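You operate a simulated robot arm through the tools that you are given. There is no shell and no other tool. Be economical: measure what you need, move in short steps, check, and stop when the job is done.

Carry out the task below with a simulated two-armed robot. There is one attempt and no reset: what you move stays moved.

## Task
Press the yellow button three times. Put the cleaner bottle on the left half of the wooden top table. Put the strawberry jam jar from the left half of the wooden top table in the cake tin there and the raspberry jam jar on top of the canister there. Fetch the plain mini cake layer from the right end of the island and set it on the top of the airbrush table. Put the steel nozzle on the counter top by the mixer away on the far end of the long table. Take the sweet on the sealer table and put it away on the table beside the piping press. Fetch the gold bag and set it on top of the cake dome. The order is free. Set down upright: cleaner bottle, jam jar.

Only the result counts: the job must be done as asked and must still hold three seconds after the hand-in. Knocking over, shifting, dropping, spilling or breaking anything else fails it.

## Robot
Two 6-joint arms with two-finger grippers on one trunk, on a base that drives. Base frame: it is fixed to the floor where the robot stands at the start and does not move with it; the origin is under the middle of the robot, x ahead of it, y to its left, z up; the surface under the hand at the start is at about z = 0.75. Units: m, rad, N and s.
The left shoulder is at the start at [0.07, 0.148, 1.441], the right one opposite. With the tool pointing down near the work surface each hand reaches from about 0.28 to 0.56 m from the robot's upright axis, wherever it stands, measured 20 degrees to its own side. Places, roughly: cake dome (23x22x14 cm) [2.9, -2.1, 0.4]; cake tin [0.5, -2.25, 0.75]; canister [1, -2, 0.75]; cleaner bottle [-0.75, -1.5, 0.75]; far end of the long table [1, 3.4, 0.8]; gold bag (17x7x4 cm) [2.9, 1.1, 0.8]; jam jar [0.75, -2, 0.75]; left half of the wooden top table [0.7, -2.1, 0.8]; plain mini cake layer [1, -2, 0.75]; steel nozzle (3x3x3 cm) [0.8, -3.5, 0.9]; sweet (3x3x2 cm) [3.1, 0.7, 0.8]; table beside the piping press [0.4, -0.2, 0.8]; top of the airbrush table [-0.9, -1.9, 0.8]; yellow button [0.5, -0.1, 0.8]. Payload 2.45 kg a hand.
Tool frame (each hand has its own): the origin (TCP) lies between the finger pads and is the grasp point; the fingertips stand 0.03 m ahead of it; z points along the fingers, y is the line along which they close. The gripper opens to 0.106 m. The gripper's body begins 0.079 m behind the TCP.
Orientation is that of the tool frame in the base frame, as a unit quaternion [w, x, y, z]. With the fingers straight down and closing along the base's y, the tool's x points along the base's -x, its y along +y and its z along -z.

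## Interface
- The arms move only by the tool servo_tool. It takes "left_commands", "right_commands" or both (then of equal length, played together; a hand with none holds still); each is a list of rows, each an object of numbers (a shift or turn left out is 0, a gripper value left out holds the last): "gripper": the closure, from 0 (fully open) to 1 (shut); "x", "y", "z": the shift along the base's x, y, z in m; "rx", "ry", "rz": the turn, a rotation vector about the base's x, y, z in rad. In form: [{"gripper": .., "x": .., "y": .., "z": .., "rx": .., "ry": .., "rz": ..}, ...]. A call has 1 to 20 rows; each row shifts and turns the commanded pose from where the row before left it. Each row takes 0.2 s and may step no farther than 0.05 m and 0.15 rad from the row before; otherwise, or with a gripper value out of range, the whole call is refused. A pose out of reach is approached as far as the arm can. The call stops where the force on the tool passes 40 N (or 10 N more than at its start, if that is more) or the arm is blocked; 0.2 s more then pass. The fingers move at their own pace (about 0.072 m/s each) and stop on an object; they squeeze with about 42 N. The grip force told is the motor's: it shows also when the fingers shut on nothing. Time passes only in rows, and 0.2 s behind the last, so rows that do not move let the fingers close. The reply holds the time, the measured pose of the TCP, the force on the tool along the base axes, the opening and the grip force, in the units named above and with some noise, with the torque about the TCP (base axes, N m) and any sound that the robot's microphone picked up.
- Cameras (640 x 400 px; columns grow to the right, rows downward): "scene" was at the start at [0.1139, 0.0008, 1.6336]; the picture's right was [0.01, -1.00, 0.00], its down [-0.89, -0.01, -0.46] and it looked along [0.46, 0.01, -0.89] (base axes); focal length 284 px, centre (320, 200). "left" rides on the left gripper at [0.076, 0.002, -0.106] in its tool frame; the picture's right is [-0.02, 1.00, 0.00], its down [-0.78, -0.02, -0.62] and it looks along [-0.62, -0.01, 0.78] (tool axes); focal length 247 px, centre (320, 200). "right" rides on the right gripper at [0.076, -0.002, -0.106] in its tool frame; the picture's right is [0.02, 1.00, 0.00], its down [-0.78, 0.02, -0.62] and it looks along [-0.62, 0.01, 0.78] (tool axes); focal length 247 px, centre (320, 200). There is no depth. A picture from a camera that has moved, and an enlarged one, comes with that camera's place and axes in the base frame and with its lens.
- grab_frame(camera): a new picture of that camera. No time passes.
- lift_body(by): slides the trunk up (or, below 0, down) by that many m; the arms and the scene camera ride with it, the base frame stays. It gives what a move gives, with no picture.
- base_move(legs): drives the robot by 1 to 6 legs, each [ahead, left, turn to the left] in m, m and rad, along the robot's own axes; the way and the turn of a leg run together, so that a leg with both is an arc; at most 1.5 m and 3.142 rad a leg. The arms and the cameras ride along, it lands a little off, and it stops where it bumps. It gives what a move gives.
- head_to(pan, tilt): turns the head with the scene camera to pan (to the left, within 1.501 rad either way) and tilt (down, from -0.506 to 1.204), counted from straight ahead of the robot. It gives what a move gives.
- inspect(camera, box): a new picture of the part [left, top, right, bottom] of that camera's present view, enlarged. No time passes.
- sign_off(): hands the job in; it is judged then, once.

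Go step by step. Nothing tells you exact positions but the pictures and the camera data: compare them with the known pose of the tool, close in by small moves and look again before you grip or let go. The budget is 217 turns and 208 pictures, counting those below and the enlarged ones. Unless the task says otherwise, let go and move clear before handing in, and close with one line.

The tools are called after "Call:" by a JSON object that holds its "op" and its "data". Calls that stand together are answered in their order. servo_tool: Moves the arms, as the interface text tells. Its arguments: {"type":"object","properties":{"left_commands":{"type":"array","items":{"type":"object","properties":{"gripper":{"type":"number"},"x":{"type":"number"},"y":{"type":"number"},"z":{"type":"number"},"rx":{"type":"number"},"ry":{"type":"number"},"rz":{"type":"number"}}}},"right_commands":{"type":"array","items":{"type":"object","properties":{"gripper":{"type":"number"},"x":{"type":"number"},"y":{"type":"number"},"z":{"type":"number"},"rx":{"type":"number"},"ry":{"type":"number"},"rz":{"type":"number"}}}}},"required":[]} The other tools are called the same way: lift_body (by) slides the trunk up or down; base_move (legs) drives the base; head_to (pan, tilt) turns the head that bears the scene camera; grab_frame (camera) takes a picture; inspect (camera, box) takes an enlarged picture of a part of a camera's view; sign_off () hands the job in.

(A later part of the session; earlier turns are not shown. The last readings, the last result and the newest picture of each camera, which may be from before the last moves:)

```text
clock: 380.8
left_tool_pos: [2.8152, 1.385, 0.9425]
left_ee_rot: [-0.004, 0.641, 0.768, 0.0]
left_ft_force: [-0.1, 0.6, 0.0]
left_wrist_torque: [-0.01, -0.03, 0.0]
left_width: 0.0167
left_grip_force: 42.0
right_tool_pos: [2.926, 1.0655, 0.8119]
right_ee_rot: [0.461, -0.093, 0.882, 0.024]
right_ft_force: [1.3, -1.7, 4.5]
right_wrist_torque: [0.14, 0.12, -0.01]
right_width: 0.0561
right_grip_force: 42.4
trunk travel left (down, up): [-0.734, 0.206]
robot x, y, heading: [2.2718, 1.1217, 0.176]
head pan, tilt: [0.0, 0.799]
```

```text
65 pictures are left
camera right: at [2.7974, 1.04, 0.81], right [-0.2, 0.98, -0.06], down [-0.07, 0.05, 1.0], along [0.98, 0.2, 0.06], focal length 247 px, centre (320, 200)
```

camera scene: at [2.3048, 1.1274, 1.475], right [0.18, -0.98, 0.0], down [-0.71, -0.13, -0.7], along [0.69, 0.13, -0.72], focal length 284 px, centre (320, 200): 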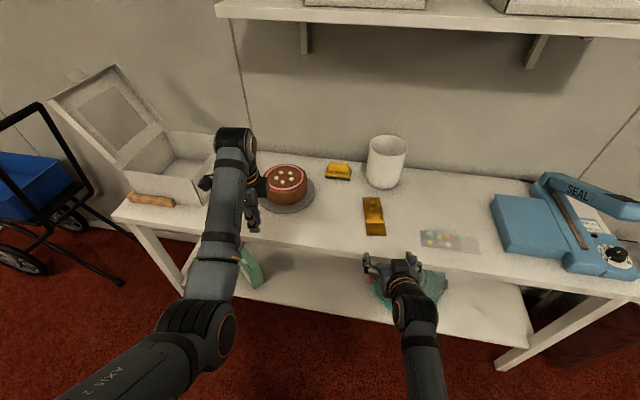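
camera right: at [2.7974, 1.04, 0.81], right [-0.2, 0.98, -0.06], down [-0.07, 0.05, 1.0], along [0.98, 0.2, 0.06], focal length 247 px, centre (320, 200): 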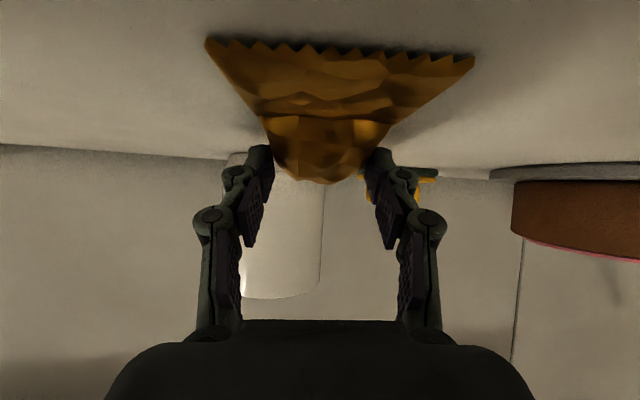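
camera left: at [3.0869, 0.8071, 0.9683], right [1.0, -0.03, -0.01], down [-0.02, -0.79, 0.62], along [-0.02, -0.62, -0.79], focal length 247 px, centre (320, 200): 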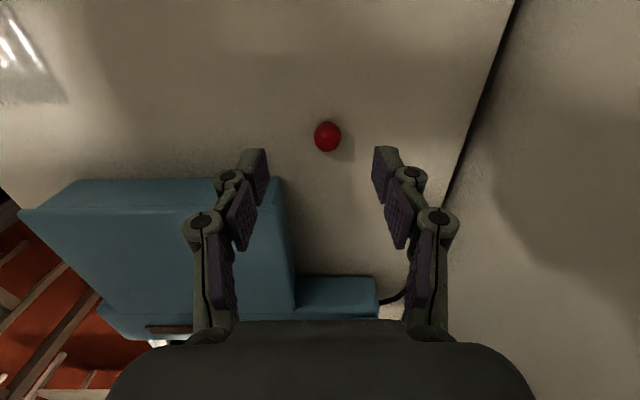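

Gripped at 56 mm. I lift slightly and check the hold.

Call:
{"op": "servo_tool", "data": {"right_commands": [{"z": 0.015}, {"z": 0.025}, {"z": 0.03}, {}, {}, {}]}}

Call:
{"op": "grab_frame", "data": {"camera": "right"}}

Call:
{"op": "inspect", "data": {"camera": "scene", "box": [310, 160, 470, 320]}}

```text
clock: 382.1
left_tool_pos: [2.8175, 1.3848, 0.9418]
left_ee_rot: [-0.004, 0.64, 0.769, 0.0]
left_ft_force: [-0.5, -0.6, -0.9]
left_wrist_torque: [0.01, 0.01, 0.01]
left_width: 0.0169
left_grip_force: 41.9
right_tool_pos: [2.9272, 1.0651, 0.8817]
right_ee_rot: [0.46, -0.094, 0.883, 0.026]
right_ft_force: [0.0, -0.1, -0.3]
right_wrist_torque: [0.0, 0.03, 0.01]
right_width: 0.0539
right_grip_force: 41.9
trunk travel left (down, up): [-0.734, 0.206]
robot x, y, heading: [2.2738, 1.1259, 0.18]
head pan, tilt: [0.0, 0.799]
```

```text
64 pictures are left
camera right: at [2.7978, 1.0403, 0.8792], right [-0.2, 0.98, -0.06], down [-0.07, 0.05, 1.0], along [0.98, 0.2, 0.05], focal length 247 px, centre (320, 200)
```

right: 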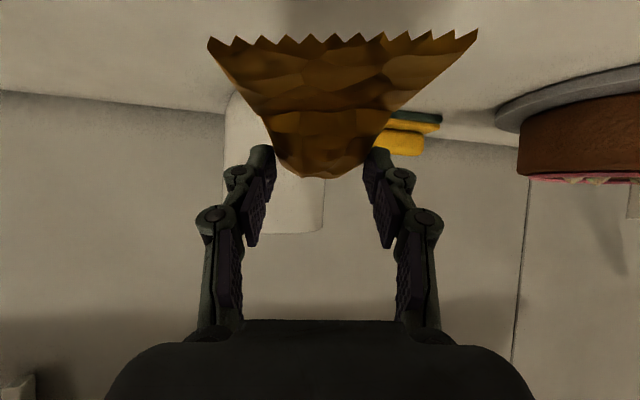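

```text
2.50 times, centred on (390, 240) of scene
camera zoom: at [2.4023, 1.1455, 1.475], right [0.18, -0.98, 0.0], down [-0.71, -0.13, -0.7], along [0.69, 0.12, -0.72], focal length 711 px, centre (145, 100)
```

zoom: 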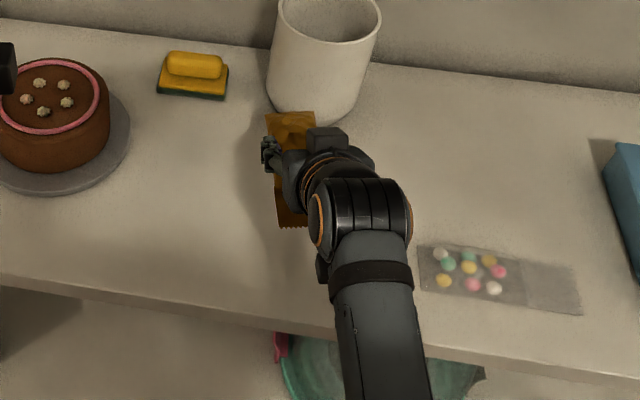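

The bag is held. I retract the arm, back away from the table, straighten and drive south toward the shelf rack.

Call:
{"op": "servo_tool", "data": {"right_commands": [{"z": 0.02}, {"x": -0.04, "y": -0.007}, {"x": -0.03, "y": -0.006}, {}]}}

Call:
{"op": "base_move", "data": {"legs": [[-0.12, 0, 0], [0, 0, -0.18], [0, -1.45, 0]]}}

Call:
{"op": "grab_frame", "data": {"camera": "right"}}

```text
clock: 383.1
left_tool_pos: [2.8174, 1.3856, 0.9412]
left_ee_rot: [-0.004, 0.641, 0.768, 0.0]
left_ft_force: [0.3, 0.7, -0.3]
left_wrist_torque: [0.0, 0.0, -0.01]
left_width: 0.0169
left_grip_force: 42.1
right_tool_pos: [2.8608, 1.0442, 0.9057]
right_ee_rot: [0.466, -0.101, 0.879, 0.014]
right_ft_force: [0.9, -0.1, -0.7]
right_wrist_torque: [0.01, -0.02, 0.01]
right_width: 0.0538
right_grip_force: 42.8
trunk travel left (down, up): [-0.734, 0.206]
robot x, y, heading: [2.2745, 1.1251, 0.177]
head pan, tilt: [0.0, 0.799]
```

```text
clock: 391.8
left_tool_pos: [2.7383, -0.1686, 0.9427]
left_ee_rot: [-0.004, 0.705, 0.709, 0.0]
left_ft_force: [0.8, -0.1, -0.6]
left_wrist_torque: [0.02, 0.01, 0.0]
left_width: 0.0165
left_grip_force: 41.7
right_tool_pos: [2.7185, -0.5099, 0.899]
right_ee_rot: [0.46, -0.024, 0.887, -0.026]
right_ft_force: [0.4, 0.4, -0.1]
right_wrist_torque: [-0.01, 0.04, -0.01]
right_width: 0.0529
right_grip_force: 41.3
trunk travel left (down, up): [-0.734, 0.206]
robot x, y, heading: [2.1578, -0.3339, 0.008]
head pan, tilt: [0.0, 0.799]
```

```text
62 pictures are left
camera right: at [2.588, -0.514, 0.8983], right [-0.03, 1.0, -0.09], down [-0.06, 0.08, 0.99], along [1.0, 0.04, 0.05], focal length 247 px, centre (320, 200)
```

right: 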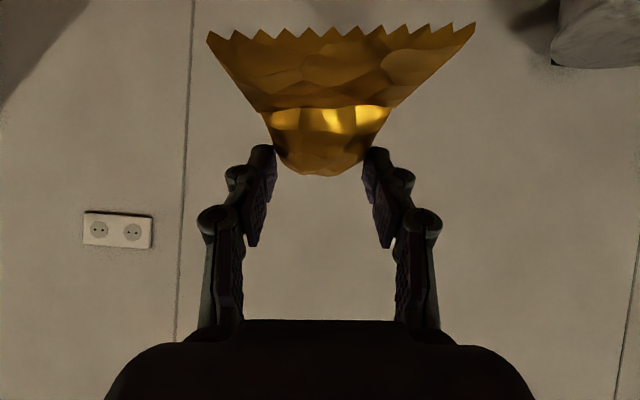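

Bag and sweet are still held. I keep a bit further from the rack and continue south to stand before the dome.

Call:
{"op": "base_move", "data": {"legs": [[-0.13, 0, 0], [0, -1.3, 0], [0, -0.25, 0]]}}

Call:
{"op": "lift_body", "data": {"by": -0.3}}

Call:
{"op": "head_to", "data": {"pan": -0.1, "tilt": 0.6}}

Call:
{"op": "grab_frame", "data": {"camera": "scene"}}

Call:
{"op": "grab_frame", "data": {"camera": "right"}}

```text
clock: 400.8
left_tool_pos: [2.6227, -1.7364, 0.9419]
left_ee_rot: [-0.004, 0.701, 0.713, 0.0]
left_ft_force: [-0.3, -0.1, -0.6]
left_wrist_torque: [0.01, 0.0, 0.01]
left_width: 0.0166
left_grip_force: 41.8
right_tool_pos: [2.6081, -2.0806, 0.8985]
right_ee_rot: [0.46, -0.03, 0.887, -0.025]
right_ft_force: [0.3, 0.5, 0.6]
right_wrist_torque: [0.01, 0.02, -0.02]
right_width: 0.0321
right_grip_force: 0.0
trunk travel left (down, up): [-0.734, 0.206]
robot x, y, heading: [2.0446, -1.9054, 0.015]
head pan, tilt: [0.0, 0.799]
```

```text
clock: 403.8
left_tool_pos: [2.6239, -1.7368, 0.6426]
left_ee_rot: [-0.004, 0.701, 0.713, 0.0]
left_ft_force: [0.1, -0.1, -0.2]
left_wrist_torque: [-0.03, 0.01, -0.01]
left_width: 0.0168
left_grip_force: 42.1
right_tool_pos: [2.6075, -2.0824, 0.5998]
right_ee_rot: [0.46, -0.03, 0.887, -0.024]
right_ft_force: [0.3, -0.1, -0.5]
right_wrist_torque: [-0.01, 0.0, 0.0]
right_width: 0.0316
right_grip_force: 0.0
trunk travel left (down, up): [-0.434, 0.506]
robot x, y, heading: [2.0446, -1.9088, 0.019]
head pan, tilt: [0.0, 0.799]
```

```text
clock: 404.5
left_tool_pos: [2.6237, -1.7381, 0.6427]
left_ee_rot: [-0.004, 0.702, 0.713, 0.0]
left_ft_force: [-0.4, -0.3, -0.1]
left_wrist_torque: [0.01, -0.01, 0.02]
left_width: 0.0166
left_grip_force: 41.7
right_tool_pos: [2.6063, -2.0824, 0.6003]
right_ee_rot: [0.461, -0.029, 0.887, -0.025]
right_ft_force: [0.0, -0.4, 0.0]
right_wrist_torque: [-0.05, -0.05, -0.01]
right_width: 0.032
right_grip_force: 0.1
trunk travel left (down, up): [-0.434, 0.506]
robot x, y, heading: [2.0416, -1.9083, 0.018]
head pan, tilt: [-0.099, 0.6]
```

```text
61 pictures are left
camera scene: at [2.1829, -1.9155, 1.1919], right [-0.08, -1.0, 0.0], down [-0.56, 0.05, -0.82], along [0.82, -0.07, -0.57], focal length 284 px, centre (320, 200)
```

scene: 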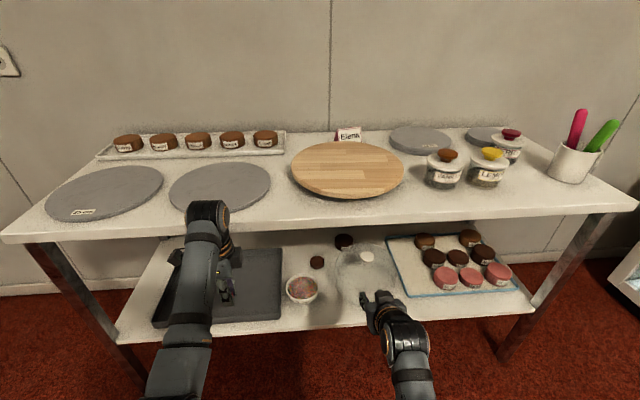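

```text
60 pictures are left
camera right: at [2.4773, -2.0864, 0.5982], right [-0.04, 1.0, -0.09], down [-0.06, 0.09, 0.99], along [1.0, 0.05, 0.05], focal length 247 px, centre (320, 200)
```

right: 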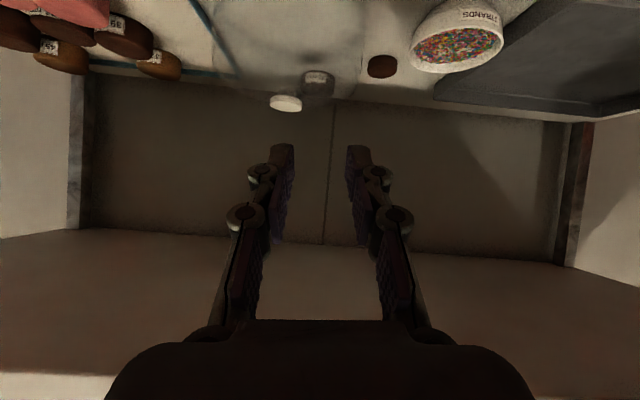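

The right gripper is empty, so the bag slipped out during the drive. I'll look for it on the floor along my path.

Call:
{"op": "head_to", "data": {"pan": 0.9, "tilt": 0.7}}

Call:
{"op": "grab_frame", "data": {"camera": "scene"}}

Call:
{"op": "head_to", "data": {"pan": 0.0, "tilt": 1.2}}

Call:
{"op": "grab_frame", "data": {"camera": "scene"}}

```text
clock: 405.8
left_tool_pos: [2.622, -1.7368, 0.6417]
left_ee_rot: [-0.003, 0.7, 0.714, 0.0]
left_ft_force: [0.5, 0.7, -0.2]
left_wrist_torque: [-0.01, 0.01, 0.04]
left_width: 0.0165
left_grip_force: 42.0
right_tool_pos: [2.6078, -2.0821, 0.5994]
right_ee_rot: [0.46, -0.03, 0.887, -0.024]
right_ft_force: [0.4, 0.2, 0.3]
right_wrist_torque: [-0.01, -0.02, -0.01]
right_width: 0.0317
right_grip_force: 0.1
trunk travel left (down, up): [-0.434, 0.506]
robot x, y, heading: [2.041, -1.908, 0.018]
head pan, tilt: [0.901, 0.7]
```

```text
59 pictures are left
camera scene: at [2.1465, -1.8409, 1.1833], right [0.79, -0.61, 0.0], down [-0.39, -0.51, -0.76], along [0.46, 0.61, -0.64], focal length 284 px, centre (320, 200)
```

scene: 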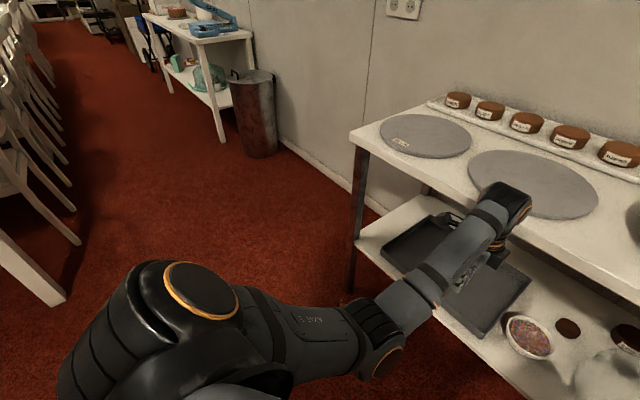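

```text
clock: 407.0
left_tool_pos: [2.6237, -1.7376, 0.641]
left_ee_rot: [-0.004, 0.7, 0.714, -0.001]
left_ft_force: [-0.5, 0.0, -0.6]
left_wrist_torque: [-0.03, 0.0, 0.0]
left_width: 0.0166
left_grip_force: 41.8
right_tool_pos: [2.6084, -2.0818, 0.5997]
right_ee_rot: [0.461, -0.03, 0.887, -0.025]
right_ft_force: [-0.2, 0.5, 0.4]
right_wrist_torque: [0.0, -0.02, 0.02]
right_width: 0.0318
right_grip_force: 0.1
trunk travel left (down, up): [-0.434, 0.506]
robot x, y, heading: [2.045, -1.9105, 0.02]
head pan, tilt: [0.0, 1.201]
```

```text
58 pictures are left
camera scene: at [2.1508, -1.9073, 1.1473], right [0.02, -1.0, 0.0], down [-0.93, -0.02, -0.36], along [0.36, 0.01, -0.93], focal length 284 px, centre (320, 200)
```

scene: 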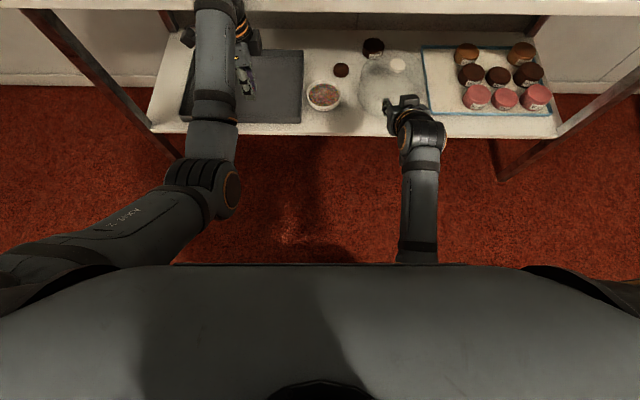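

It's not in view yet, and the left arm hides part of the floor. I'll shift north a bit and look again.

Call:
{"op": "base_move", "data": {"legs": [[0, 0.75, 0]]}}

Call:
{"op": "head_to", "data": {"pan": -0.6, "tilt": 0.85}}

Call:
{"op": "grab_frame", "data": {"camera": "scene"}}

Call:
{"op": "head_to", "data": {"pan": 0.3, "tilt": 0.95}}

Call:
{"op": "grab_frame", "data": {"camera": "scene"}}

```text
clock: 411.1
left_tool_pos: [2.612, -0.9743, 0.6425]
left_ee_rot: [-0.004, 0.702, 0.712, 0.0]
left_ft_force: [-0.8, -0.4, 0.3]
left_wrist_torque: [0.0, 0.0, -0.03]
left_width: 0.0168
left_grip_force: 42.5
right_tool_pos: [2.5953, -1.3195, 0.5991]
right_ee_rot: [0.46, -0.028, 0.887, -0.025]
right_ft_force: [0.4, -0.4, 0.5]
right_wrist_torque: [0.03, 0.0, 0.0]
right_width: 0.0317
right_grip_force: 0.1
trunk travel left (down, up): [-0.434, 0.506]
robot x, y, heading: [2.0316, -1.1435, 0.015]
head pan, tilt: [0.0, 1.201]
```

```text
clock: 412.1
left_tool_pos: [2.612, -0.9762, 0.6432]
left_ee_rot: [-0.004, 0.702, 0.712, 0.0]
left_ft_force: [0.5, 0.6, -0.3]
left_wrist_torque: [0.02, -0.01, 0.04]
left_width: 0.0165
left_grip_force: 41.5
right_tool_pos: [2.596, -1.3191, 0.5997]
right_ee_rot: [0.461, -0.027, 0.887, -0.026]
right_ft_force: [-0.1, 0.9, 0.0]
right_wrist_torque: [-0.02, 0.02, 0.0]
right_width: 0.0319
right_grip_force: 0.1
trunk travel left (down, up): [-0.434, 0.506]
robot x, y, heading: [2.0289, -1.1464, 0.016]
head pan, tilt: [-0.6, 0.85]
```

```text
57 pictures are left
camera scene: at [2.148, -1.1874, 1.171], right [-0.55, -0.83, 0.0], down [-0.63, 0.42, -0.66], along [0.55, -0.36, -0.75], focal length 284 px, centre (320, 200)
```

scene: 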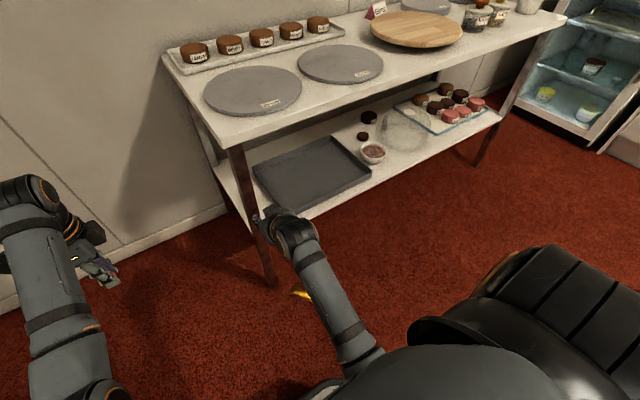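

```text
clock: 413.3
left_tool_pos: [2.6123, -0.9745, 0.6427]
left_ee_rot: [-0.005, 0.702, 0.712, 0.0]
left_ft_force: [-0.2, -0.6, 0.5]
left_wrist_torque: [0.02, -0.04, -0.02]
left_width: 0.0168
left_grip_force: 42.6
right_tool_pos: [2.5951, -1.3198, 0.5996]
right_ee_rot: [0.46, -0.029, 0.887, -0.025]
right_ft_force: [-0.2, -0.1, -0.7]
right_wrist_torque: [0.02, -0.04, -0.05]
right_width: 0.0319
right_grip_force: 0.2
trunk travel left (down, up): [-0.434, 0.506]
robot x, y, heading: [2.0324, -1.1425, 0.01]
head pan, tilt: [0.3, 0.949]
```

```text
56 pictures are left
camera scene: at [2.1521, -1.1218, 1.1635], right [0.31, -0.95, 0.0], down [-0.77, -0.25, -0.58], along [0.55, 0.18, -0.81], focal length 284 px, centre (320, 200)
```

scene: 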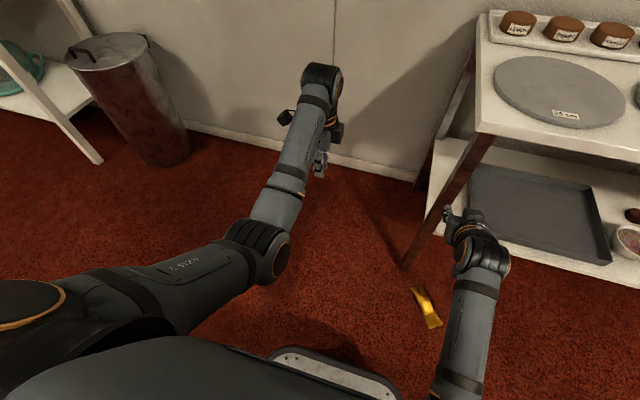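

The bag lies undamaged on the carpet at about (2.576, -1.425), rotated about 35°. The dome has a white knob at about (2.852, -2.132, 0.485). For a better grip I'll pitch the right hand flatter and roll it 180° so its camera is on top, and swing the left hand out sideways.

Call:
{"op": "base_move", "data": {"legs": [[-0.12, 0, 0]]}}

Call:
{"op": "servo_tool", "data": {"left_commands": [{"y": 0.04, "x": -0.02}, {"y": 0.04, "x": -0.02}, {"y": 0.04, "x": -0.02}, {"y": 0.04, "x": -0.02}, {"y": 0.04, "x": -0.02}, {"y": 0.04, "x": -0.02}, {"y": 0.04, "x": -0.02}, {}, {}, {}, {}, {}, {}, {}, {}, {}, {}, {}], "right_commands": [{"ry": -0.13, "gripper": 0}, {"ry": -0.13}, {"rx": -0.135, "rz": 0.049}, {"rx": -0.135, "rz": 0.049}, {"rx": -0.135, "rz": 0.049}, {"rx": -0.135, "rz": 0.049}, {"rx": -0.135, "rz": 0.049}, {"rx": -0.135, "rz": 0.049}, {"rx": -0.135, "rz": 0.049}, {"rx": -0.135, "rz": 0.049}, {"rx": -0.135, "rz": 0.049}, {"rx": -0.135, "rz": 0.049}, {"rx": -0.135, "rz": 0.049}, {"rx": -0.135, "rz": 0.049}, {"rx": -0.135, "rz": 0.049}, {"rx": -0.135, "rz": 0.049}, {"rx": -0.135, "rz": 0.049}, {}]}}

```text
clock: 414.6
left_tool_pos: [2.4904, -0.9774, 0.6426]
left_ee_rot: [-0.002, 0.703, 0.711, 0.001]
left_ft_force: [-0.8, 0.2, 0.2]
left_wrist_torque: [-0.01, -0.01, -0.01]
left_width: 0.0167
left_grip_force: 41.4
right_tool_pos: [2.474, -1.3215, 0.6009]
right_ee_rot: [0.46, -0.028, 0.887, -0.026]
right_ft_force: [-0.2, 1.3, 0.4]
right_wrist_torque: [-0.04, -0.01, 0.01]
right_width: 0.0317
right_grip_force: 0.0
trunk travel left (down, up): [-0.434, 0.506]
robot x, y, heading: [1.9115, -1.1508, 0.013]
head pan, tilt: [0.3, 0.949]
```

```text
clock: 418.4
left_tool_pos: [2.3732, -0.6956, 0.6161]
left_ee_rot: [-0.004, 0.703, 0.711, 0.0]
left_ft_force: [0.4, 0.0, 0.4]
left_wrist_torque: [-0.01, 0.03, 0.0]
left_width: 0.0166
left_grip_force: 41.9
left hand out of reach, approached as far as the arm can: row 1, 2, 3
right_tool_pos: [2.4755, -1.3221, 0.5992]
right_ee_rot: [-0.26, 0.731, -0.356, 0.521]
right_ft_force: [0.2, -0.2, 1.3]
right_wrist_torque: [0.03, -0.01, 0.01]
right_width: 0.106
right_grip_force: 0.0
trunk travel left (down, up): [-0.434, 0.506]
robot x, y, heading: [1.9089, -1.1449, 0.011]
head pan, tilt: [0.3, 0.949]
```

The roll is going fine, so I finish the remaining part.

Call:
{"op": "servo_tool", "data": {"right_commands": [{"rx": -0.133, "rz": 0.048}, {"rx": -0.133, "rz": 0.048}, {"rx": -0.133, "rz": 0.048}, {"rx": -0.133, "rz": 0.048}, {"rx": -0.133, "rz": 0.048}, {"rx": -0.133, "rz": 0.048}, {"rx": -0.133, "rz": 0.048}, {}, {}]}}

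Call:
{"op": "grab_frame", "data": {"camera": "right"}}

```text
clock: 420.4
left_tool_pos: [2.3726, -0.695, 0.6164]
left_ee_rot: [-0.004, 0.704, 0.711, -0.001]
left_ft_force: [0.6, 0.5, 0.0]
left_wrist_torque: [0.02, -0.03, 0.02]
left_width: 0.0168
left_grip_force: 42.5
right_tool_pos: [2.4754, -1.3959, 0.5765]
right_ee_rot: [0.024, 0.814, 0.016, 0.58]
right_ft_force: [-0.6, -0.5, -0.6]
right_wrist_torque: [0.01, 0.0, 0.01]
right_width: 0.1061
right_grip_force: 0.0
right hand out of reach, approached as far as the arm can: row 5, 6, 7
trunk travel left (down, up): [-0.434, 0.506]
robot x, y, heading: [1.9088, -1.1445, 0.009]
head pan, tilt: [0.3, 0.949]
```

```text
55 pictures are left
camera right: at [2.3988, -1.3867, 0.6826], right [0.01, -1.0, 0.08], down [-0.84, -0.05, -0.54], along [0.54, -0.06, -0.84], focal length 247 px, centre (320, 200)
```

right: 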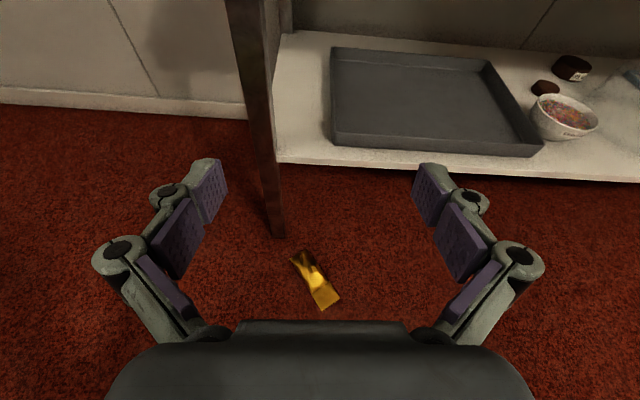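

The hand is now camera-up with a flat approach. I zoom in on the bag.

Call:
{"op": "inspect", "data": {"camera": "right", "box": [260, 230, 380, 320]}}

```text
4.44 times, centred on (320, 275) of right
camera zoom: at [2.3988, -1.3867, 0.6826], right [0.01, -1.0, 0.08], down [-0.84, -0.05, -0.54], along [0.54, -0.06, -0.84], focal length 1098 px, centre (320, -133)
```

zoom: 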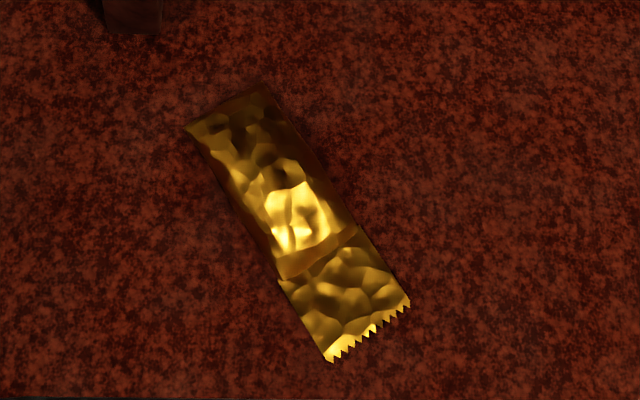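

The bag's bulge is at about (2.583, -1.418), with its axis at yaw ≈ 0.58. I turn and move the base so the right hand comes above the bag along its axis, then lower the trunk.

Call:
{"op": "base_move", "data": {"legs": [[0, 0, 0.57], [-0.187, -0.35, 0]]}}

Call:
{"op": "lift_body", "data": {"by": -0.38}}

Call:
{"op": "grab_frame", "data": {"camera": "right"}}

```text
clock: 424.4
left_tool_pos: [2.0967, -0.918, 0.6165]
left_ee_rot: [-0.005, 0.483, 0.876, -0.001]
left_ft_force: [-0.3, 0.3, -0.4]
left_wrist_torque: [0.0, 0.01, 0.01]
left_width: 0.0167
left_grip_force: 41.9
right_tool_pos: [2.5489, -1.4619, 0.5769]
right_ee_rot: [-0.135, 0.779, 0.236, 0.565]
right_ft_force: [0.9, -1.3, -0.1]
right_wrist_torque: [-0.03, 0.02, 0.01]
right_width: 0.106
right_grip_force: 0.1
trunk travel left (down, up): [-0.434, 0.506]
robot x, y, heading: [1.9371, -1.5446, 0.57]
head pan, tilt: [0.3, 0.949]
```

```text
clock: 428.1
left_tool_pos: [2.0966, -0.9181, 0.2351]
left_ee_rot: [-0.004, 0.482, 0.876, -0.001]
left_ft_force: [-0.1, 0.2, -0.1]
left_wrist_torque: [0.02, -0.02, 0.01]
left_width: 0.0168
left_grip_force: 42.0
right_tool_pos: [2.5485, -1.4621, 0.1967]
right_ee_rot: [-0.135, 0.779, 0.237, 0.565]
right_ft_force: [0.2, -0.8, -1.1]
right_wrist_torque: [0.03, 0.01, -0.03]
right_width: 0.1058
right_grip_force: 0.1
trunk travel left (down, up): [-0.054, 0.886]
robot x, y, heading: [1.9388, -1.5458, 0.564]
head pan, tilt: [0.3, 0.949]
```

```text
53 pictures are left
camera right: at [2.4806, -1.4938, 0.3028], right [0.53, -0.85, 0.08], down [-0.69, -0.48, -0.54], along [0.49, 0.23, -0.84], focal length 247 px, centre (320, 200)
```

right: 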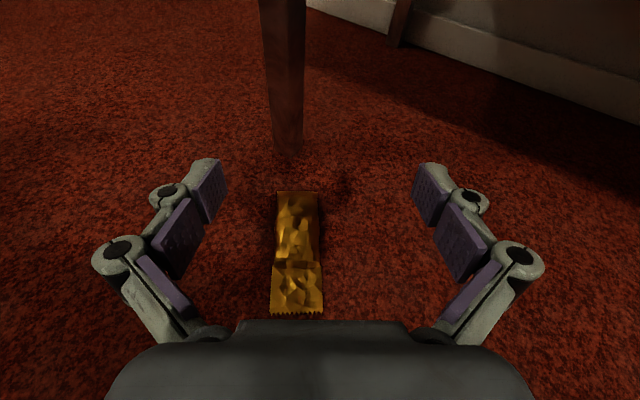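

The view is clear and the bag lines up with the hand. I level the hand's roll, move over the bulge and lower to a few centimetres above.

Call:
{"op": "servo_tool", "data": {"right_commands": [{"x": 0.024, "y": 0.026, "rx": 0.034, "ry": 0.021, "rz": -0.014}, {"x": 0.0245, "y": 0.027, "rx": 0.034, "ry": 0.021, "rz": -0.014}, {"z": -0.04}, {"z": -0.04}, {"z": -0.03}, {}, {}, {}]}}

Call:
{"op": "grab_frame", "data": {"camera": "right"}}

```text
clock: 430.1
left_tool_pos: [2.0958, -0.9182, 0.2379]
left_ee_rot: [-0.004, 0.482, 0.876, -0.001]
left_ft_force: [0.0, -1.0, -0.4]
left_wrist_torque: [0.02, -0.01, 0.0]
left_width: 0.0169
left_grip_force: 41.5
right_tool_pos: [2.6151, -1.4491, 0.0917]
right_ee_rot: [-0.124, 0.785, 0.223, 0.565]
right_ft_force: [-0.6, -0.1, 0.6]
right_wrist_torque: [0.01, 0.0, 0.01]
right_width: 0.106
right_grip_force: 0.0
right hand out of reach, approached as far as the arm can: row 5
trunk travel left (down, up): [-0.054, 0.886]
robot x, y, heading: [1.9368, -1.5451, 0.56]
head pan, tilt: [0.3, 0.949]
stopped in row 8 (right hand): the arm was blocked; the commanded pose is now the measured one
```

```text
52 pictures are left
camera right: at [2.5464, -1.4776, 0.1982], right [0.5, -0.86, 0.08], down [-0.71, -0.46, -0.53], along [0.49, 0.21, -0.84], focal length 247 px, centre (320, 200)
```

right: 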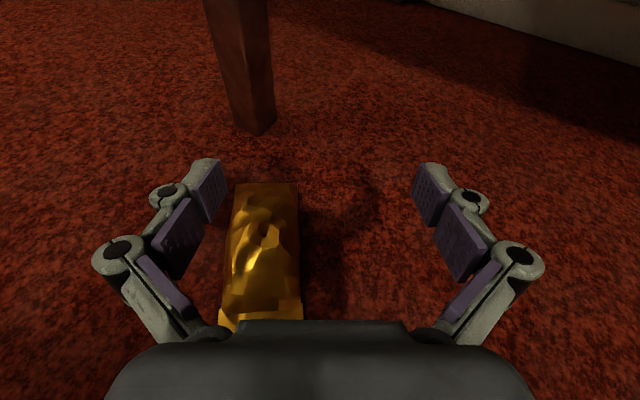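

The arm is at a wrist limit inward, so I shift the base left instead and lower with the trunk.

Call:
{"op": "base_move", "data": {"legs": [[0, 0.044, 0]]}}

Call:
{"op": "grab_frame", "data": {"camera": "right"}}

```text
clock: 430.9
left_tool_pos: [2.072, -0.8821, 0.2371]
left_ee_rot: [-0.003, 0.482, 0.876, 0.0]
left_ft_force: [0.0, 0.9, -0.3]
left_wrist_torque: [0.01, 0.01, -0.02]
left_width: 0.0168
left_grip_force: 42.3
right_tool_pos: [2.5913, -1.4124, 0.0926]
right_ee_rot: [-0.124, 0.784, 0.223, 0.566]
right_ft_force: [-0.1, 0.0, 0.7]
right_wrist_torque: [0.01, 0.0, -0.02]
right_width: 0.1059
right_grip_force: 0.1
trunk travel left (down, up): [-0.054, 0.886]
robot x, y, heading: [1.9135, -1.5086, 0.567]
head pan, tilt: [0.3, 0.949]
```

```text
51 pictures are left
camera right: at [2.5232, -1.4407, 0.198], right [0.5, -0.86, 0.08], down [-0.71, -0.46, -0.53], along [0.5, 0.21, -0.84], focal length 247 px, centre (320, 200)
```

right: 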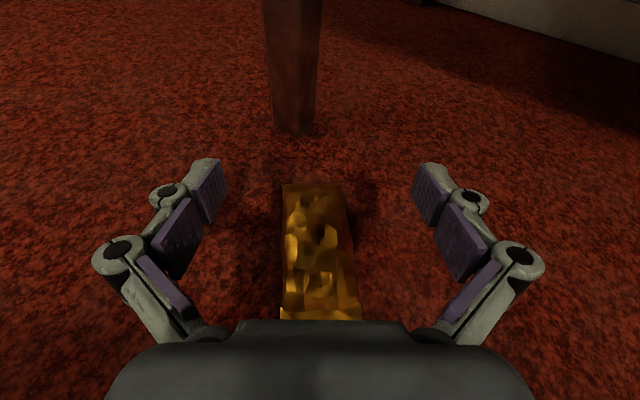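

Centred now. I lower the trunk and then the arm the last bit.

Call:
{"op": "lift_body", "data": {"by": -0.05}}

Call:
{"op": "servo_tool", "data": {"right_commands": [{"z": -0.008}, {"z": -0.006}, {}, {}]}}

Call:
{"op": "grab_frame", "data": {"camera": "right"}}

```text
clock: 431.9
left_tool_pos: [2.0727, -0.8814, 0.1869]
left_ee_rot: [-0.003, 0.482, 0.876, 0.001]
left_ft_force: [-0.1, -0.3, -0.2]
left_wrist_torque: [-0.02, -0.01, 0.04]
left_width: 0.0167
left_grip_force: 42.1
right_tool_pos: [2.5989, -1.4202, 0.0437]
right_ee_rot: [-0.116, 0.781, 0.228, 0.569]
right_ft_force: [-0.2, 0.6, -0.1]
right_wrist_torque: [0.0, -0.02, 0.04]
right_width: 0.106
right_grip_force: 0.1
trunk travel left (down, up): [-0.004, 0.936]
robot x, y, heading: [1.9143, -1.509, 0.568]
head pan, tilt: [0.3, 0.949]
```

```text
clock: 432.9
left_tool_pos: [2.0727, -0.8813, 0.187]
left_ee_rot: [-0.003, 0.482, 0.876, 0.002]
left_ft_force: [-0.6, 1.1, 0.4]
left_wrist_torque: [-0.01, 0.02, -0.03]
left_width: 0.0169
left_grip_force: 41.8
right_tool_pos: [2.5967, -1.4239, 0.0362]
right_ee_rot: [-0.115, 0.783, 0.227, 0.568]
right_ft_force: [-0.9, 0.5, 0.1]
right_wrist_torque: [0.02, -0.01, 0.01]
right_width: 0.1059
right_grip_force: 0.0
right hand out of reach, approached as far as the arm can: row 1, 2
trunk travel left (down, up): [-0.004, 0.936]
robot x, y, heading: [1.915, -1.5047, 0.566]
head pan, tilt: [0.3, 0.949]
```

```text
50 pictures are left
camera right: at [2.5263, -1.4497, 0.1419], right [0.49, -0.86, 0.1], down [-0.71, -0.46, -0.53], along [0.5, 0.19, -0.84], focal length 247 px, centre (320, 200)
```

right: 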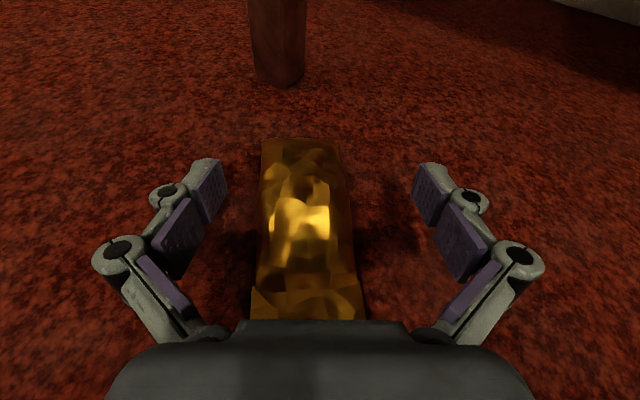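

The hand can't go quite low enough with this orientation. I tilt the fingers slightly more downward and recentre.

Call:
{"op": "servo_tool", "data": {"right_commands": [{"z": 0.01, "rx": -0.053, "ry": 0.085}, {"rx": -0.053, "ry": 0.085}, {"rx": -0.04, "ry": 0.064}, {}, {"z": -0.01}, {"z": -0.008}, {}, {}]}}

Call:
{"op": "base_move", "data": {"legs": [[0, 0.015, 0]]}}

Call:
{"op": "grab_frame", "data": {"camera": "right"}}

```text
clock: 434.7
left_tool_pos: [2.0728, -0.8813, 0.189]
left_ee_rot: [-0.007, 0.483, 0.876, 0.002]
left_ft_force: [-0.1, -0.2, 1.0]
left_wrist_torque: [-0.02, 0.01, -0.03]
left_width: 0.0164
left_grip_force: 42.1
right_tool_pos: [2.6011, -1.4258, 0.0233]
right_ee_rot: [-0.08, 0.837, 0.233, 0.489]
right_ft_force: [-0.5, -0.8, 0.0]
right_wrist_torque: [0.01, 0.03, -0.03]
right_width: 0.106
right_grip_force: 0.1
right hand out of reach, approached as far as the arm can: row 1
trunk travel left (down, up): [-0.004, 0.936]
robot x, y, heading: [1.9185, -1.5087, 0.563]
head pan, tilt: [0.3, 0.949]
```

```text
clock: 435.4
left_tool_pos: [2.0649, -0.8679, 0.1894]
left_ee_rot: [-0.006, 0.483, 0.876, 0.001]
left_ft_force: [0.2, 1.1, 0.2]
left_wrist_torque: [-0.02, -0.03, -0.02]
left_width: 0.0169
left_grip_force: 42.1
right_tool_pos: [2.5931, -1.4128, 0.0243]
right_ee_rot: [-0.081, 0.837, 0.233, 0.489]
right_ft_force: [0.1, -1.0, -1.2]
right_wrist_torque: [0.0, 0.02, -0.03]
right_width: 0.1059
right_grip_force: 0.0
trunk travel left (down, up): [-0.004, 0.936]
robot x, y, heading: [1.9079, -1.4978, 0.571]
head pan, tilt: [0.3, 0.949]
```

```text
49 pictures are left
camera right: at [2.5415, -1.4243, 0.1429], right [0.48, -0.87, 0.11], down [-0.8, -0.48, -0.35], along [0.36, 0.08, -0.93], focal length 247 px, centre (320, 200)
```

right: 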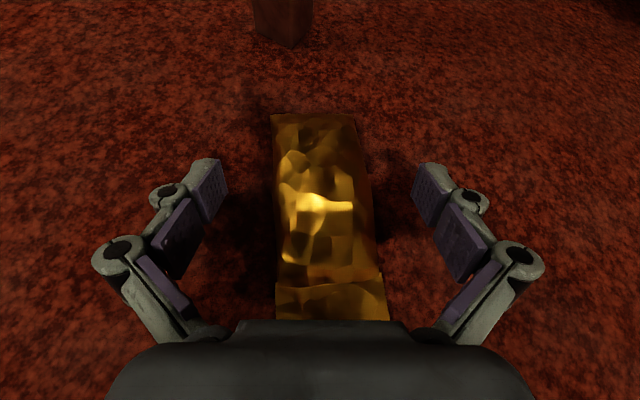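

The fingers now straddle the bulge at floor level. I close gently.

Call:
{"op": "servo_tool", "data": {"right_commands": [{"gripper": 0.3}, {"gripper": 0.42}, {}, {}, {"gripper": 0.5}, {}, {}]}}

Call:
{"op": "grab_frame", "data": {"camera": "right"}}

```text
clock: 437.0
left_tool_pos: [2.0638, -0.8685, 0.1861]
left_ee_rot: [-0.003, 0.482, 0.876, 0.0]
left_ft_force: [0.6, 0.1, -0.2]
left_wrist_torque: [0.05, 0.0, 0.03]
left_width: 0.0166
left_grip_force: 41.7
right_tool_pos: [2.5956, -1.414, 0.0288]
right_ee_rot: [-0.077, 0.835, 0.236, 0.491]
right_ft_force: [-2.8, -2.6, 7.8]
right_wrist_torque: [-0.08, 0.5, 0.13]
right_width: 0.0587
right_grip_force: 41.8
trunk travel left (down, up): [-0.004, 0.936]
robot x, y, heading: [1.9081, -1.4939, 0.565]
head pan, tilt: [0.3, 0.949]
```

```text
48 pictures are left
camera right: at [2.5423, -1.4252, 0.147], right [0.48, -0.87, 0.12], down [-0.8, -0.49, -0.36], along [0.37, 0.07, -0.93], focal length 247 px, centre (320, 200)
```

right: 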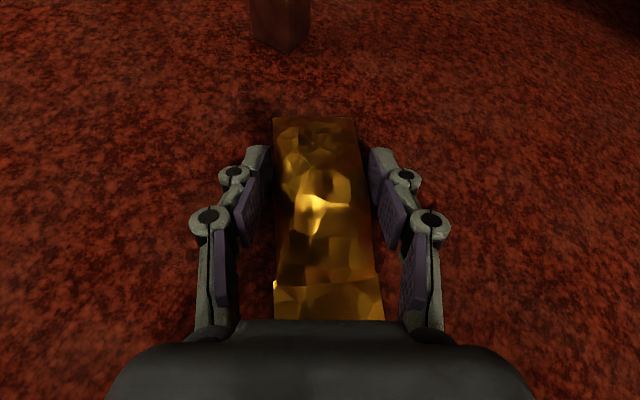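

Gripped at 58.7 mm. I reduce the squeeze to lessen the creep, then lift with the trunk.

Call:
{"op": "servo_tool", "data": {"right_commands": [{"gripper": 0.455}, {}, {}, {}]}}

Call:
{"op": "lift_body", "data": {"by": 0.06}}

Call:
{"op": "grab_frame", "data": {"camera": "right"}}

```text
clock: 438.0
left_tool_pos: [2.064, -0.8687, 0.1849]
left_ee_rot: [-0.003, 0.483, 0.876, 0.0]
left_ft_force: [-0.2, 0.1, 0.0]
left_wrist_torque: [-0.02, 0.03, -0.02]
left_width: 0.0168
left_grip_force: 41.8
right_tool_pos: [2.5953, -1.4151, 0.027]
right_ee_rot: [-0.076, 0.835, 0.234, 0.492]
right_ft_force: [-2.3, -1.6, 4.7]
right_wrist_torque: [0.01, -0.07, 0.0]
right_width: 0.0599
right_grip_force: 11.5
trunk travel left (down, up): [-0.004, 0.936]
robot x, y, heading: [1.9074, -1.4913, 0.564]
head pan, tilt: [0.3, 0.949]
```

```text
clock: 439.0
left_tool_pos: [2.0646, -0.868, 0.2447]
left_ee_rot: [-0.003, 0.483, 0.876, -0.002]
left_ft_force: [0.1, -0.5, 0.6]
left_wrist_torque: [0.0, 0.0, -0.02]
left_width: 0.0168
left_grip_force: 41.8
right_tool_pos: [2.5934, -1.413, 0.0858]
right_ee_rot: [-0.078, 0.836, 0.234, 0.49]
right_ft_force: [0.3, 0.7, -0.7]
right_wrist_torque: [0.01, 0.01, 0.02]
right_width: 0.058
right_grip_force: 0.1
trunk travel left (down, up): [-0.064, 0.876]
robot x, y, heading: [1.9101, -1.4953, 0.566]
head pan, tilt: [0.3, 0.949]
```

```text
47 pictures are left
camera right: at [2.5413, -1.4239, 0.2046], right [0.48, -0.87, 0.12], down [-0.8, -0.49, -0.35], along [0.36, 0.07, -0.93], focal length 247 px, centre (320, 200)
```

right: 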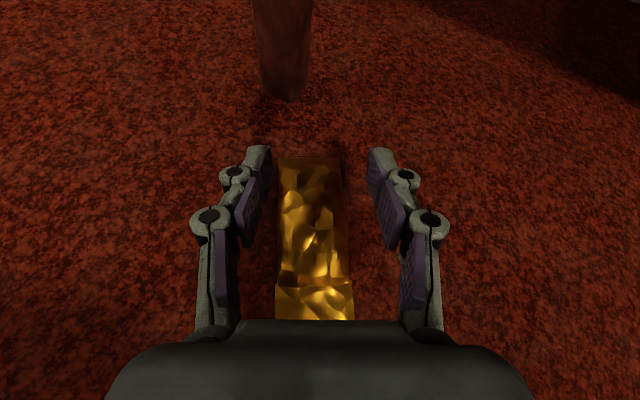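

The lighter grip let the bag slide out; it stayed in place. I retract the left hand a bit for later, reopen, lower and regrip at full force.

Call:
{"op": "servo_tool", "data": {"left_commands": [{"x": -0.04, "y": -0.025}, {"x": -0.04, "y": -0.025}, {}, {}], "right_commands": [{"gripper": 0.0}, {}, {}, {}]}}

Call:
{"op": "lift_body", "data": {"by": -0.062}}

Call:
{"op": "grab_frame", "data": {"camera": "right"}}

```text
clock: 440.0
left_tool_pos: [2.0011, -0.9157, 0.2476]
left_ee_rot: [-0.004, 0.483, 0.876, -0.001]
left_ft_force: [0.2, 0.8, -0.9]
left_wrist_torque: [-0.02, -0.03, 0.02]
left_width: 0.0165
left_grip_force: 42.1
left hand out of reach, approached as far as the arm can: row 2
right_tool_pos: [2.594, -1.4131, 0.0863]
right_ee_rot: [-0.077, 0.837, 0.234, 0.489]
right_ft_force: [-0.6, 0.0, -0.3]
right_wrist_torque: [0.01, -0.03, -0.01]
right_width: 0.1063
right_grip_force: 0.2
trunk travel left (down, up): [-0.064, 0.876]
robot x, y, heading: [1.9084, -1.4938, 0.564]
head pan, tilt: [0.3, 0.949]
```

```text
clock: 441.1
left_tool_pos: [2.0026, -0.915, 0.185]
left_ee_rot: [-0.004, 0.482, 0.876, -0.001]
left_ft_force: [0.2, 0.4, 0.0]
left_wrist_torque: [0.03, -0.02, -0.02]
left_width: 0.0167
left_grip_force: 42.4
right_tool_pos: [2.5939, -1.4141, 0.0246]
right_ee_rot: [-0.077, 0.836, 0.236, 0.49]
right_ft_force: [-0.3, 0.2, 0.8]
right_wrist_torque: [-0.01, 0.01, -0.02]
right_width: 0.1061
right_grip_force: 0.0
trunk travel left (down, up): [-0.002, 0.938]
robot x, y, heading: [1.9081, -1.4944, 0.57]
head pan, tilt: [0.3, 0.949]
```

```text
46 pictures are left
camera right: at [2.5423, -1.4255, 0.1433], right [0.48, -0.87, 0.12], down [-0.8, -0.49, -0.35], along [0.37, 0.07, -0.93], focal length 247 px, centre (320, 200)
```

right: 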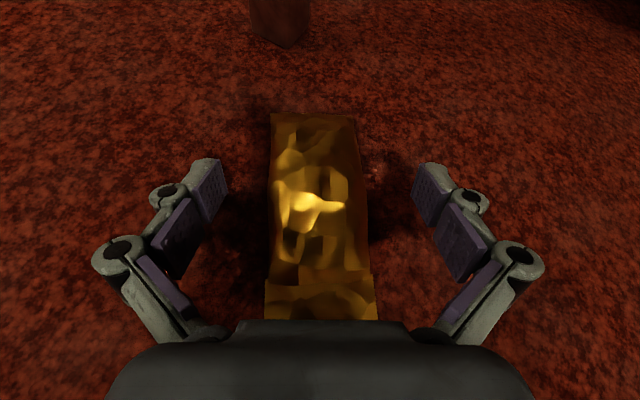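

The hand's roll is about 7° off, which tends to squeeze the bag out. I'll lift, shift the base so the hand sits further to its right, and try to level the roll.

Call:
{"op": "lift_body", "data": {"by": 0.06}}

Call:
{"op": "base_move", "data": {"legs": [[-0.03, 0.07, 0]]}}

Call:
{"op": "servo_tool", "data": {"right_commands": [{"x": 0.025, "y": -0.012}, {"x": 0.025, "y": -0.02}, {"x": 0.012, "y": -0.012, "rx": 0.047, "ry": 0.022, "rz": -0.03}, {"rx": 0.047, "ry": 0.022, "rz": -0.03}, {}, {}, {}]}}

Call:
{"op": "grab_frame", "data": {"camera": "right"}}

```text
clock: 442.1
left_tool_pos: [2.0017, -0.9146, 0.2464]
left_ee_rot: [-0.004, 0.482, 0.876, -0.001]
left_ft_force: [0.7, -0.7, 0.0]
left_wrist_torque: [0.0, 0.03, 0.0]
left_width: 0.0166
left_grip_force: 41.9
right_tool_pos: [2.5934, -1.4126, 0.0842]
right_ee_rot: [-0.078, 0.836, 0.234, 0.49]
right_ft_force: [-0.7, -0.2, 0.3]
right_wrist_torque: [-0.04, -0.03, 0.0]
right_width: 0.106
right_grip_force: 0.4
trunk travel left (down, up): [-0.062, 0.878]
robot x, y, heading: [1.9086, -1.4956, 0.571]
head pan, tilt: [0.3, 0.949]
```

```text
clock: 443.1
left_tool_pos: [1.9373, -0.8715, 0.2461]
left_ee_rot: [-0.003, 0.481, 0.877, -0.001]
left_ft_force: [0.2, 0.2, -0.2]
left_wrist_torque: [-0.02, 0.01, -0.01]
left_width: 0.0165
left_grip_force: 41.7
right_tool_pos: [2.5302, -1.3692, 0.0854]
right_ee_rot: [-0.078, 0.836, 0.234, 0.49]
right_ft_force: [0.0, 0.2, -0.3]
right_wrist_torque: [0.01, -0.02, -0.02]
right_width: 0.1063
right_grip_force: 0.1
trunk travel left (down, up): [-0.062, 0.878]
robot x, y, heading: [1.8449, -1.4536, 0.567]
head pan, tilt: [0.3, 0.949]
```

```text
clock: 444.7
left_tool_pos: [1.938, -0.8725, 0.2447]
left_ee_rot: [-0.004, 0.482, 0.876, 0.0]
left_ft_force: [0.5, -1.0, 0.2]
left_wrist_torque: [-0.01, 0.02, 0.02]
left_width: 0.0167
left_grip_force: 41.7
right_tool_pos: [2.5724, -1.3998, 0.0835]
right_ee_rot: [-0.105, 0.849, 0.182, 0.485]
right_ft_force: [1.4, 1.0, 0.2]
right_wrist_torque: [-0.03, 0.05, 0.03]
right_width: 0.1059
right_grip_force: 0.0
right hand out of reach, approached as far as the arm can: row 2, 3
trunk travel left (down, up): [-0.062, 0.878]
robot x, y, heading: [1.8454, -1.4505, 0.565]
head pan, tilt: [0.3, 0.949]
```

```text
45 pictures are left
camera right: at [2.5247, -1.4184, 0.204], right [0.42, -0.91, 0.02], down [-0.84, -0.4, -0.36], along [0.33, 0.14, -0.93], focal length 247 px, centre (320, 200)
```

right: 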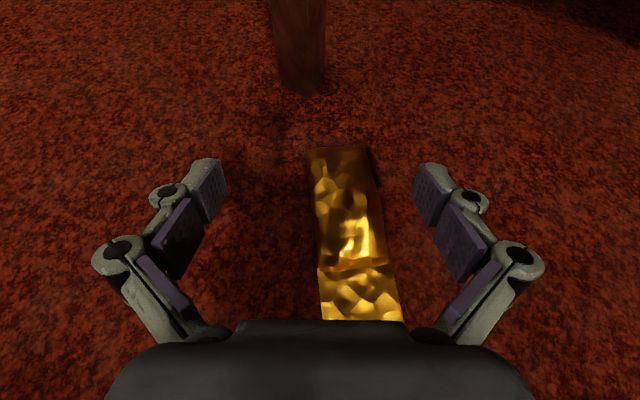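

The roll is level now. I rotate the base slightly to match the bag's axis, recentre, and check.

Call:
{"op": "base_move", "data": {"legs": [[0, 0, 0.09], [-0.022, -0.074, 0]]}}

Call:
{"op": "grab_frame", "data": {"camera": "right"}}

```text
clock: 446.2
left_tool_pos: [1.9117, -0.9369, 0.2459]
left_ee_rot: [-0.003, 0.441, 0.898, -0.001]
left_ft_force: [0.0, -1.1, -0.3]
left_wrist_torque: [-0.01, 0.02, -0.01]
left_width: 0.0165
left_grip_force: 42.2
right_tool_pos: [2.5923, -1.4041, 0.0855]
right_ee_rot: [-0.127, 0.84, 0.221, 0.479]
right_ft_force: [0.5, -0.4, -0.4]
right_wrist_torque: [0.0, -0.01, -0.03]
right_width: 0.1061
right_grip_force: 0.1
trunk travel left (down, up): [-0.062, 0.878]
robot x, y, heading: [1.8716, -1.5232, 0.656]
head pan, tilt: [0.3, 0.949]
```

```text
44 pictures are left
camera right: at [2.5457, -1.4284, 0.204], right [0.5, -0.86, 0.02], down [-0.8, -0.47, -0.36], along [0.32, 0.17, -0.93], focal length 247 px, centre (320, 200)
```

right: 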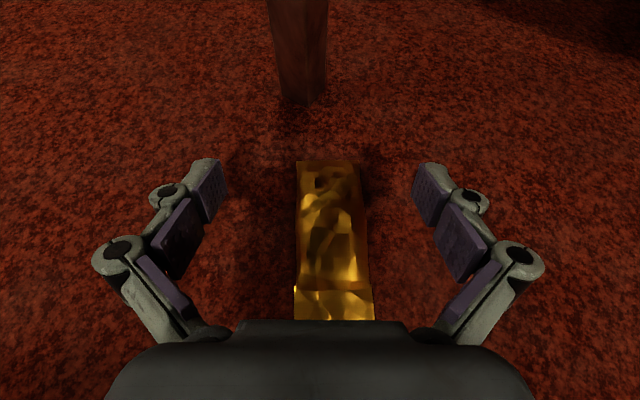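

Aligned. I lower and close at full force.

Call:
{"op": "lift_body", "data": {"by": -0.061}}

Call:
{"op": "servo_tool", "data": {"right_commands": [{"z": -0.003}, {"gripper": 0.3}, {"gripper": 0.42}, {}, {}, {"gripper": 0.6}, {}, {}]}}

Call:
{"op": "lift_body", "data": {"by": 0.06}}

Call:
{"op": "grab_frame", "data": {"camera": "right"}}

```text
clock: 447.2
left_tool_pos: [1.9122, -0.9373, 0.184]
left_ee_rot: [-0.004, 0.441, 0.897, 0.0]
left_ft_force: [-0.5, -0.2, 0.3]
left_wrist_torque: [-0.01, 0.01, -0.04]
left_width: 0.0167
left_grip_force: 41.9
right_tool_pos: [2.592, -1.4045, 0.0229]
right_ee_rot: [-0.126, 0.84, 0.22, 0.48]
right_ft_force: [-0.2, -0.6, 0.1]
right_wrist_torque: [-0.04, 0.0, -0.03]
right_width: 0.1063
right_grip_force: 0.1
trunk travel left (down, up): [-0.001, 0.939]
robot x, y, heading: [1.8721, -1.5256, 0.658]
head pan, tilt: [0.3, 0.949]
```

```text
clock: 449.1
left_tool_pos: [1.9118, -0.9381, 0.185]
left_ee_rot: [-0.003, 0.442, 0.897, 0.0]
left_ft_force: [-0.2, 1.2, -0.3]
left_wrist_torque: [0.04, 0.04, -0.02]
left_width: 0.0169
left_grip_force: 42.0
right_tool_pos: [2.5927, -1.4048, 0.0235]
right_ee_rot: [-0.127, 0.839, 0.221, 0.481]
right_ft_force: [2.0, -3.5, 12.2]
right_wrist_torque: [0.03, -0.16, 0.06]
right_width: 0.0596
right_grip_force: 42.1
trunk travel left (down, up): [-0.001, 0.939]
robot x, y, heading: [1.8744, -1.5201, 0.655]
head pan, tilt: [0.3, 0.949]
```

```text
clock: 450.1
left_tool_pos: [1.9119, -0.9374, 0.2448]
left_ee_rot: [-0.003, 0.442, 0.897, -0.001]
left_ft_force: [0.4, -0.1, -0.4]
left_wrist_torque: [-0.02, 0.02, 0.01]
left_width: 0.0168
left_grip_force: 41.8
right_tool_pos: [2.5926, -1.4048, 0.0808]
right_ee_rot: [-0.127, 0.84, 0.22, 0.479]
right_ft_force: [0.1, -0.2, -0.6]
right_wrist_torque: [-0.03, 0.01, 0.0]
right_width: 0.0587
right_grip_force: 42.0
trunk travel left (down, up): [-0.061, 0.879]
robot x, y, heading: [1.8675, -1.5232, 0.654]
head pan, tilt: [0.3, 0.949]
```

```text
43 pictures are left
camera right: at [2.5454, -1.4284, 0.1996], right [0.5, -0.87, 0.02], down [-0.81, -0.47, -0.36], along [0.32, 0.17, -0.93], focal length 247 px, centre (320, 200)
```

right: 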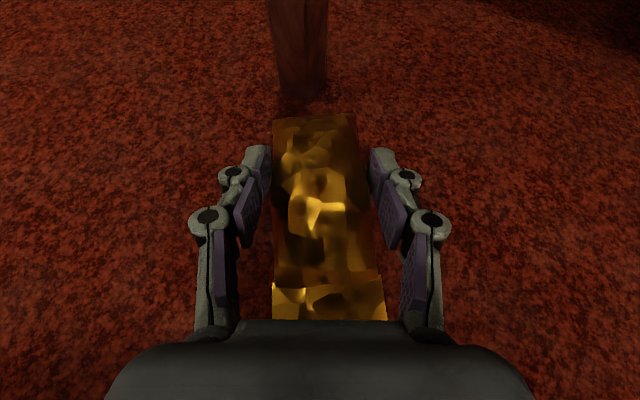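

The bag is held firmly and level. I move it away from the rack leg, turn to face the rack, then raise it.

Call:
{"op": "base_move", "data": {"legs": [[-0.049, 0.1, 0], [0, 0, -0.654], [0.17, -0.312, 0]]}}

Call:
{"op": "lift_body", "data": {"by": 0.46}}

Call:
{"op": "grab_frame", "data": {"camera": "right"}}

```text
clock: 454.9
left_tool_pos: [2.3285, -1.3539, 0.2444]
left_ee_rot: [-0.004, 0.709, 0.706, 0.0]
left_ft_force: [-0.4, -0.5, 0.2]
left_wrist_torque: [0.0, -0.02, -0.01]
left_width: 0.0167
left_grip_force: 42.3
right_tool_pos: [2.5798, -2.139, 0.0807]
right_ee_rot: [0.036, 0.866, -0.064, 0.494]
right_ft_force: [0.1, 0.5, -0.8]
right_wrist_torque: [0.03, 0.04, 0.01]
right_width: 0.0579
right_grip_force: 42.6
trunk travel left (down, up): [-0.061, 0.879]
robot x, y, heading: [1.9359, -1.7951, -0.003]
head pan, tilt: [0.3, 0.949]
```

```text
refused: 0.46 is not a number from -0.4 to 0.4
```

```text
42 pictures are left
camera right: at [2.5286, -2.1291, 0.1999], right [-0.14, -0.99, 0.02], down [-0.93, 0.12, -0.36], along [0.35, -0.06, -0.93], focal length 247 px, centre (320, 200)
```

right: 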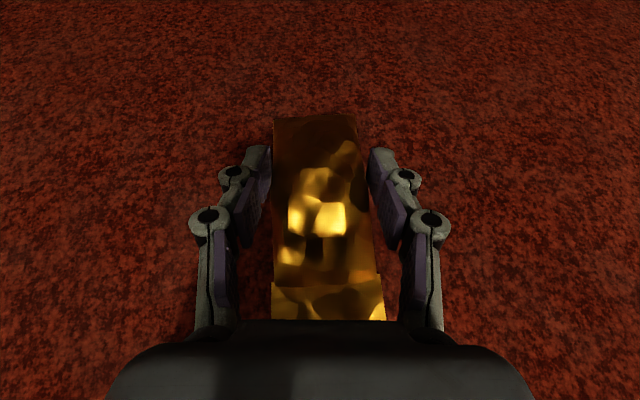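

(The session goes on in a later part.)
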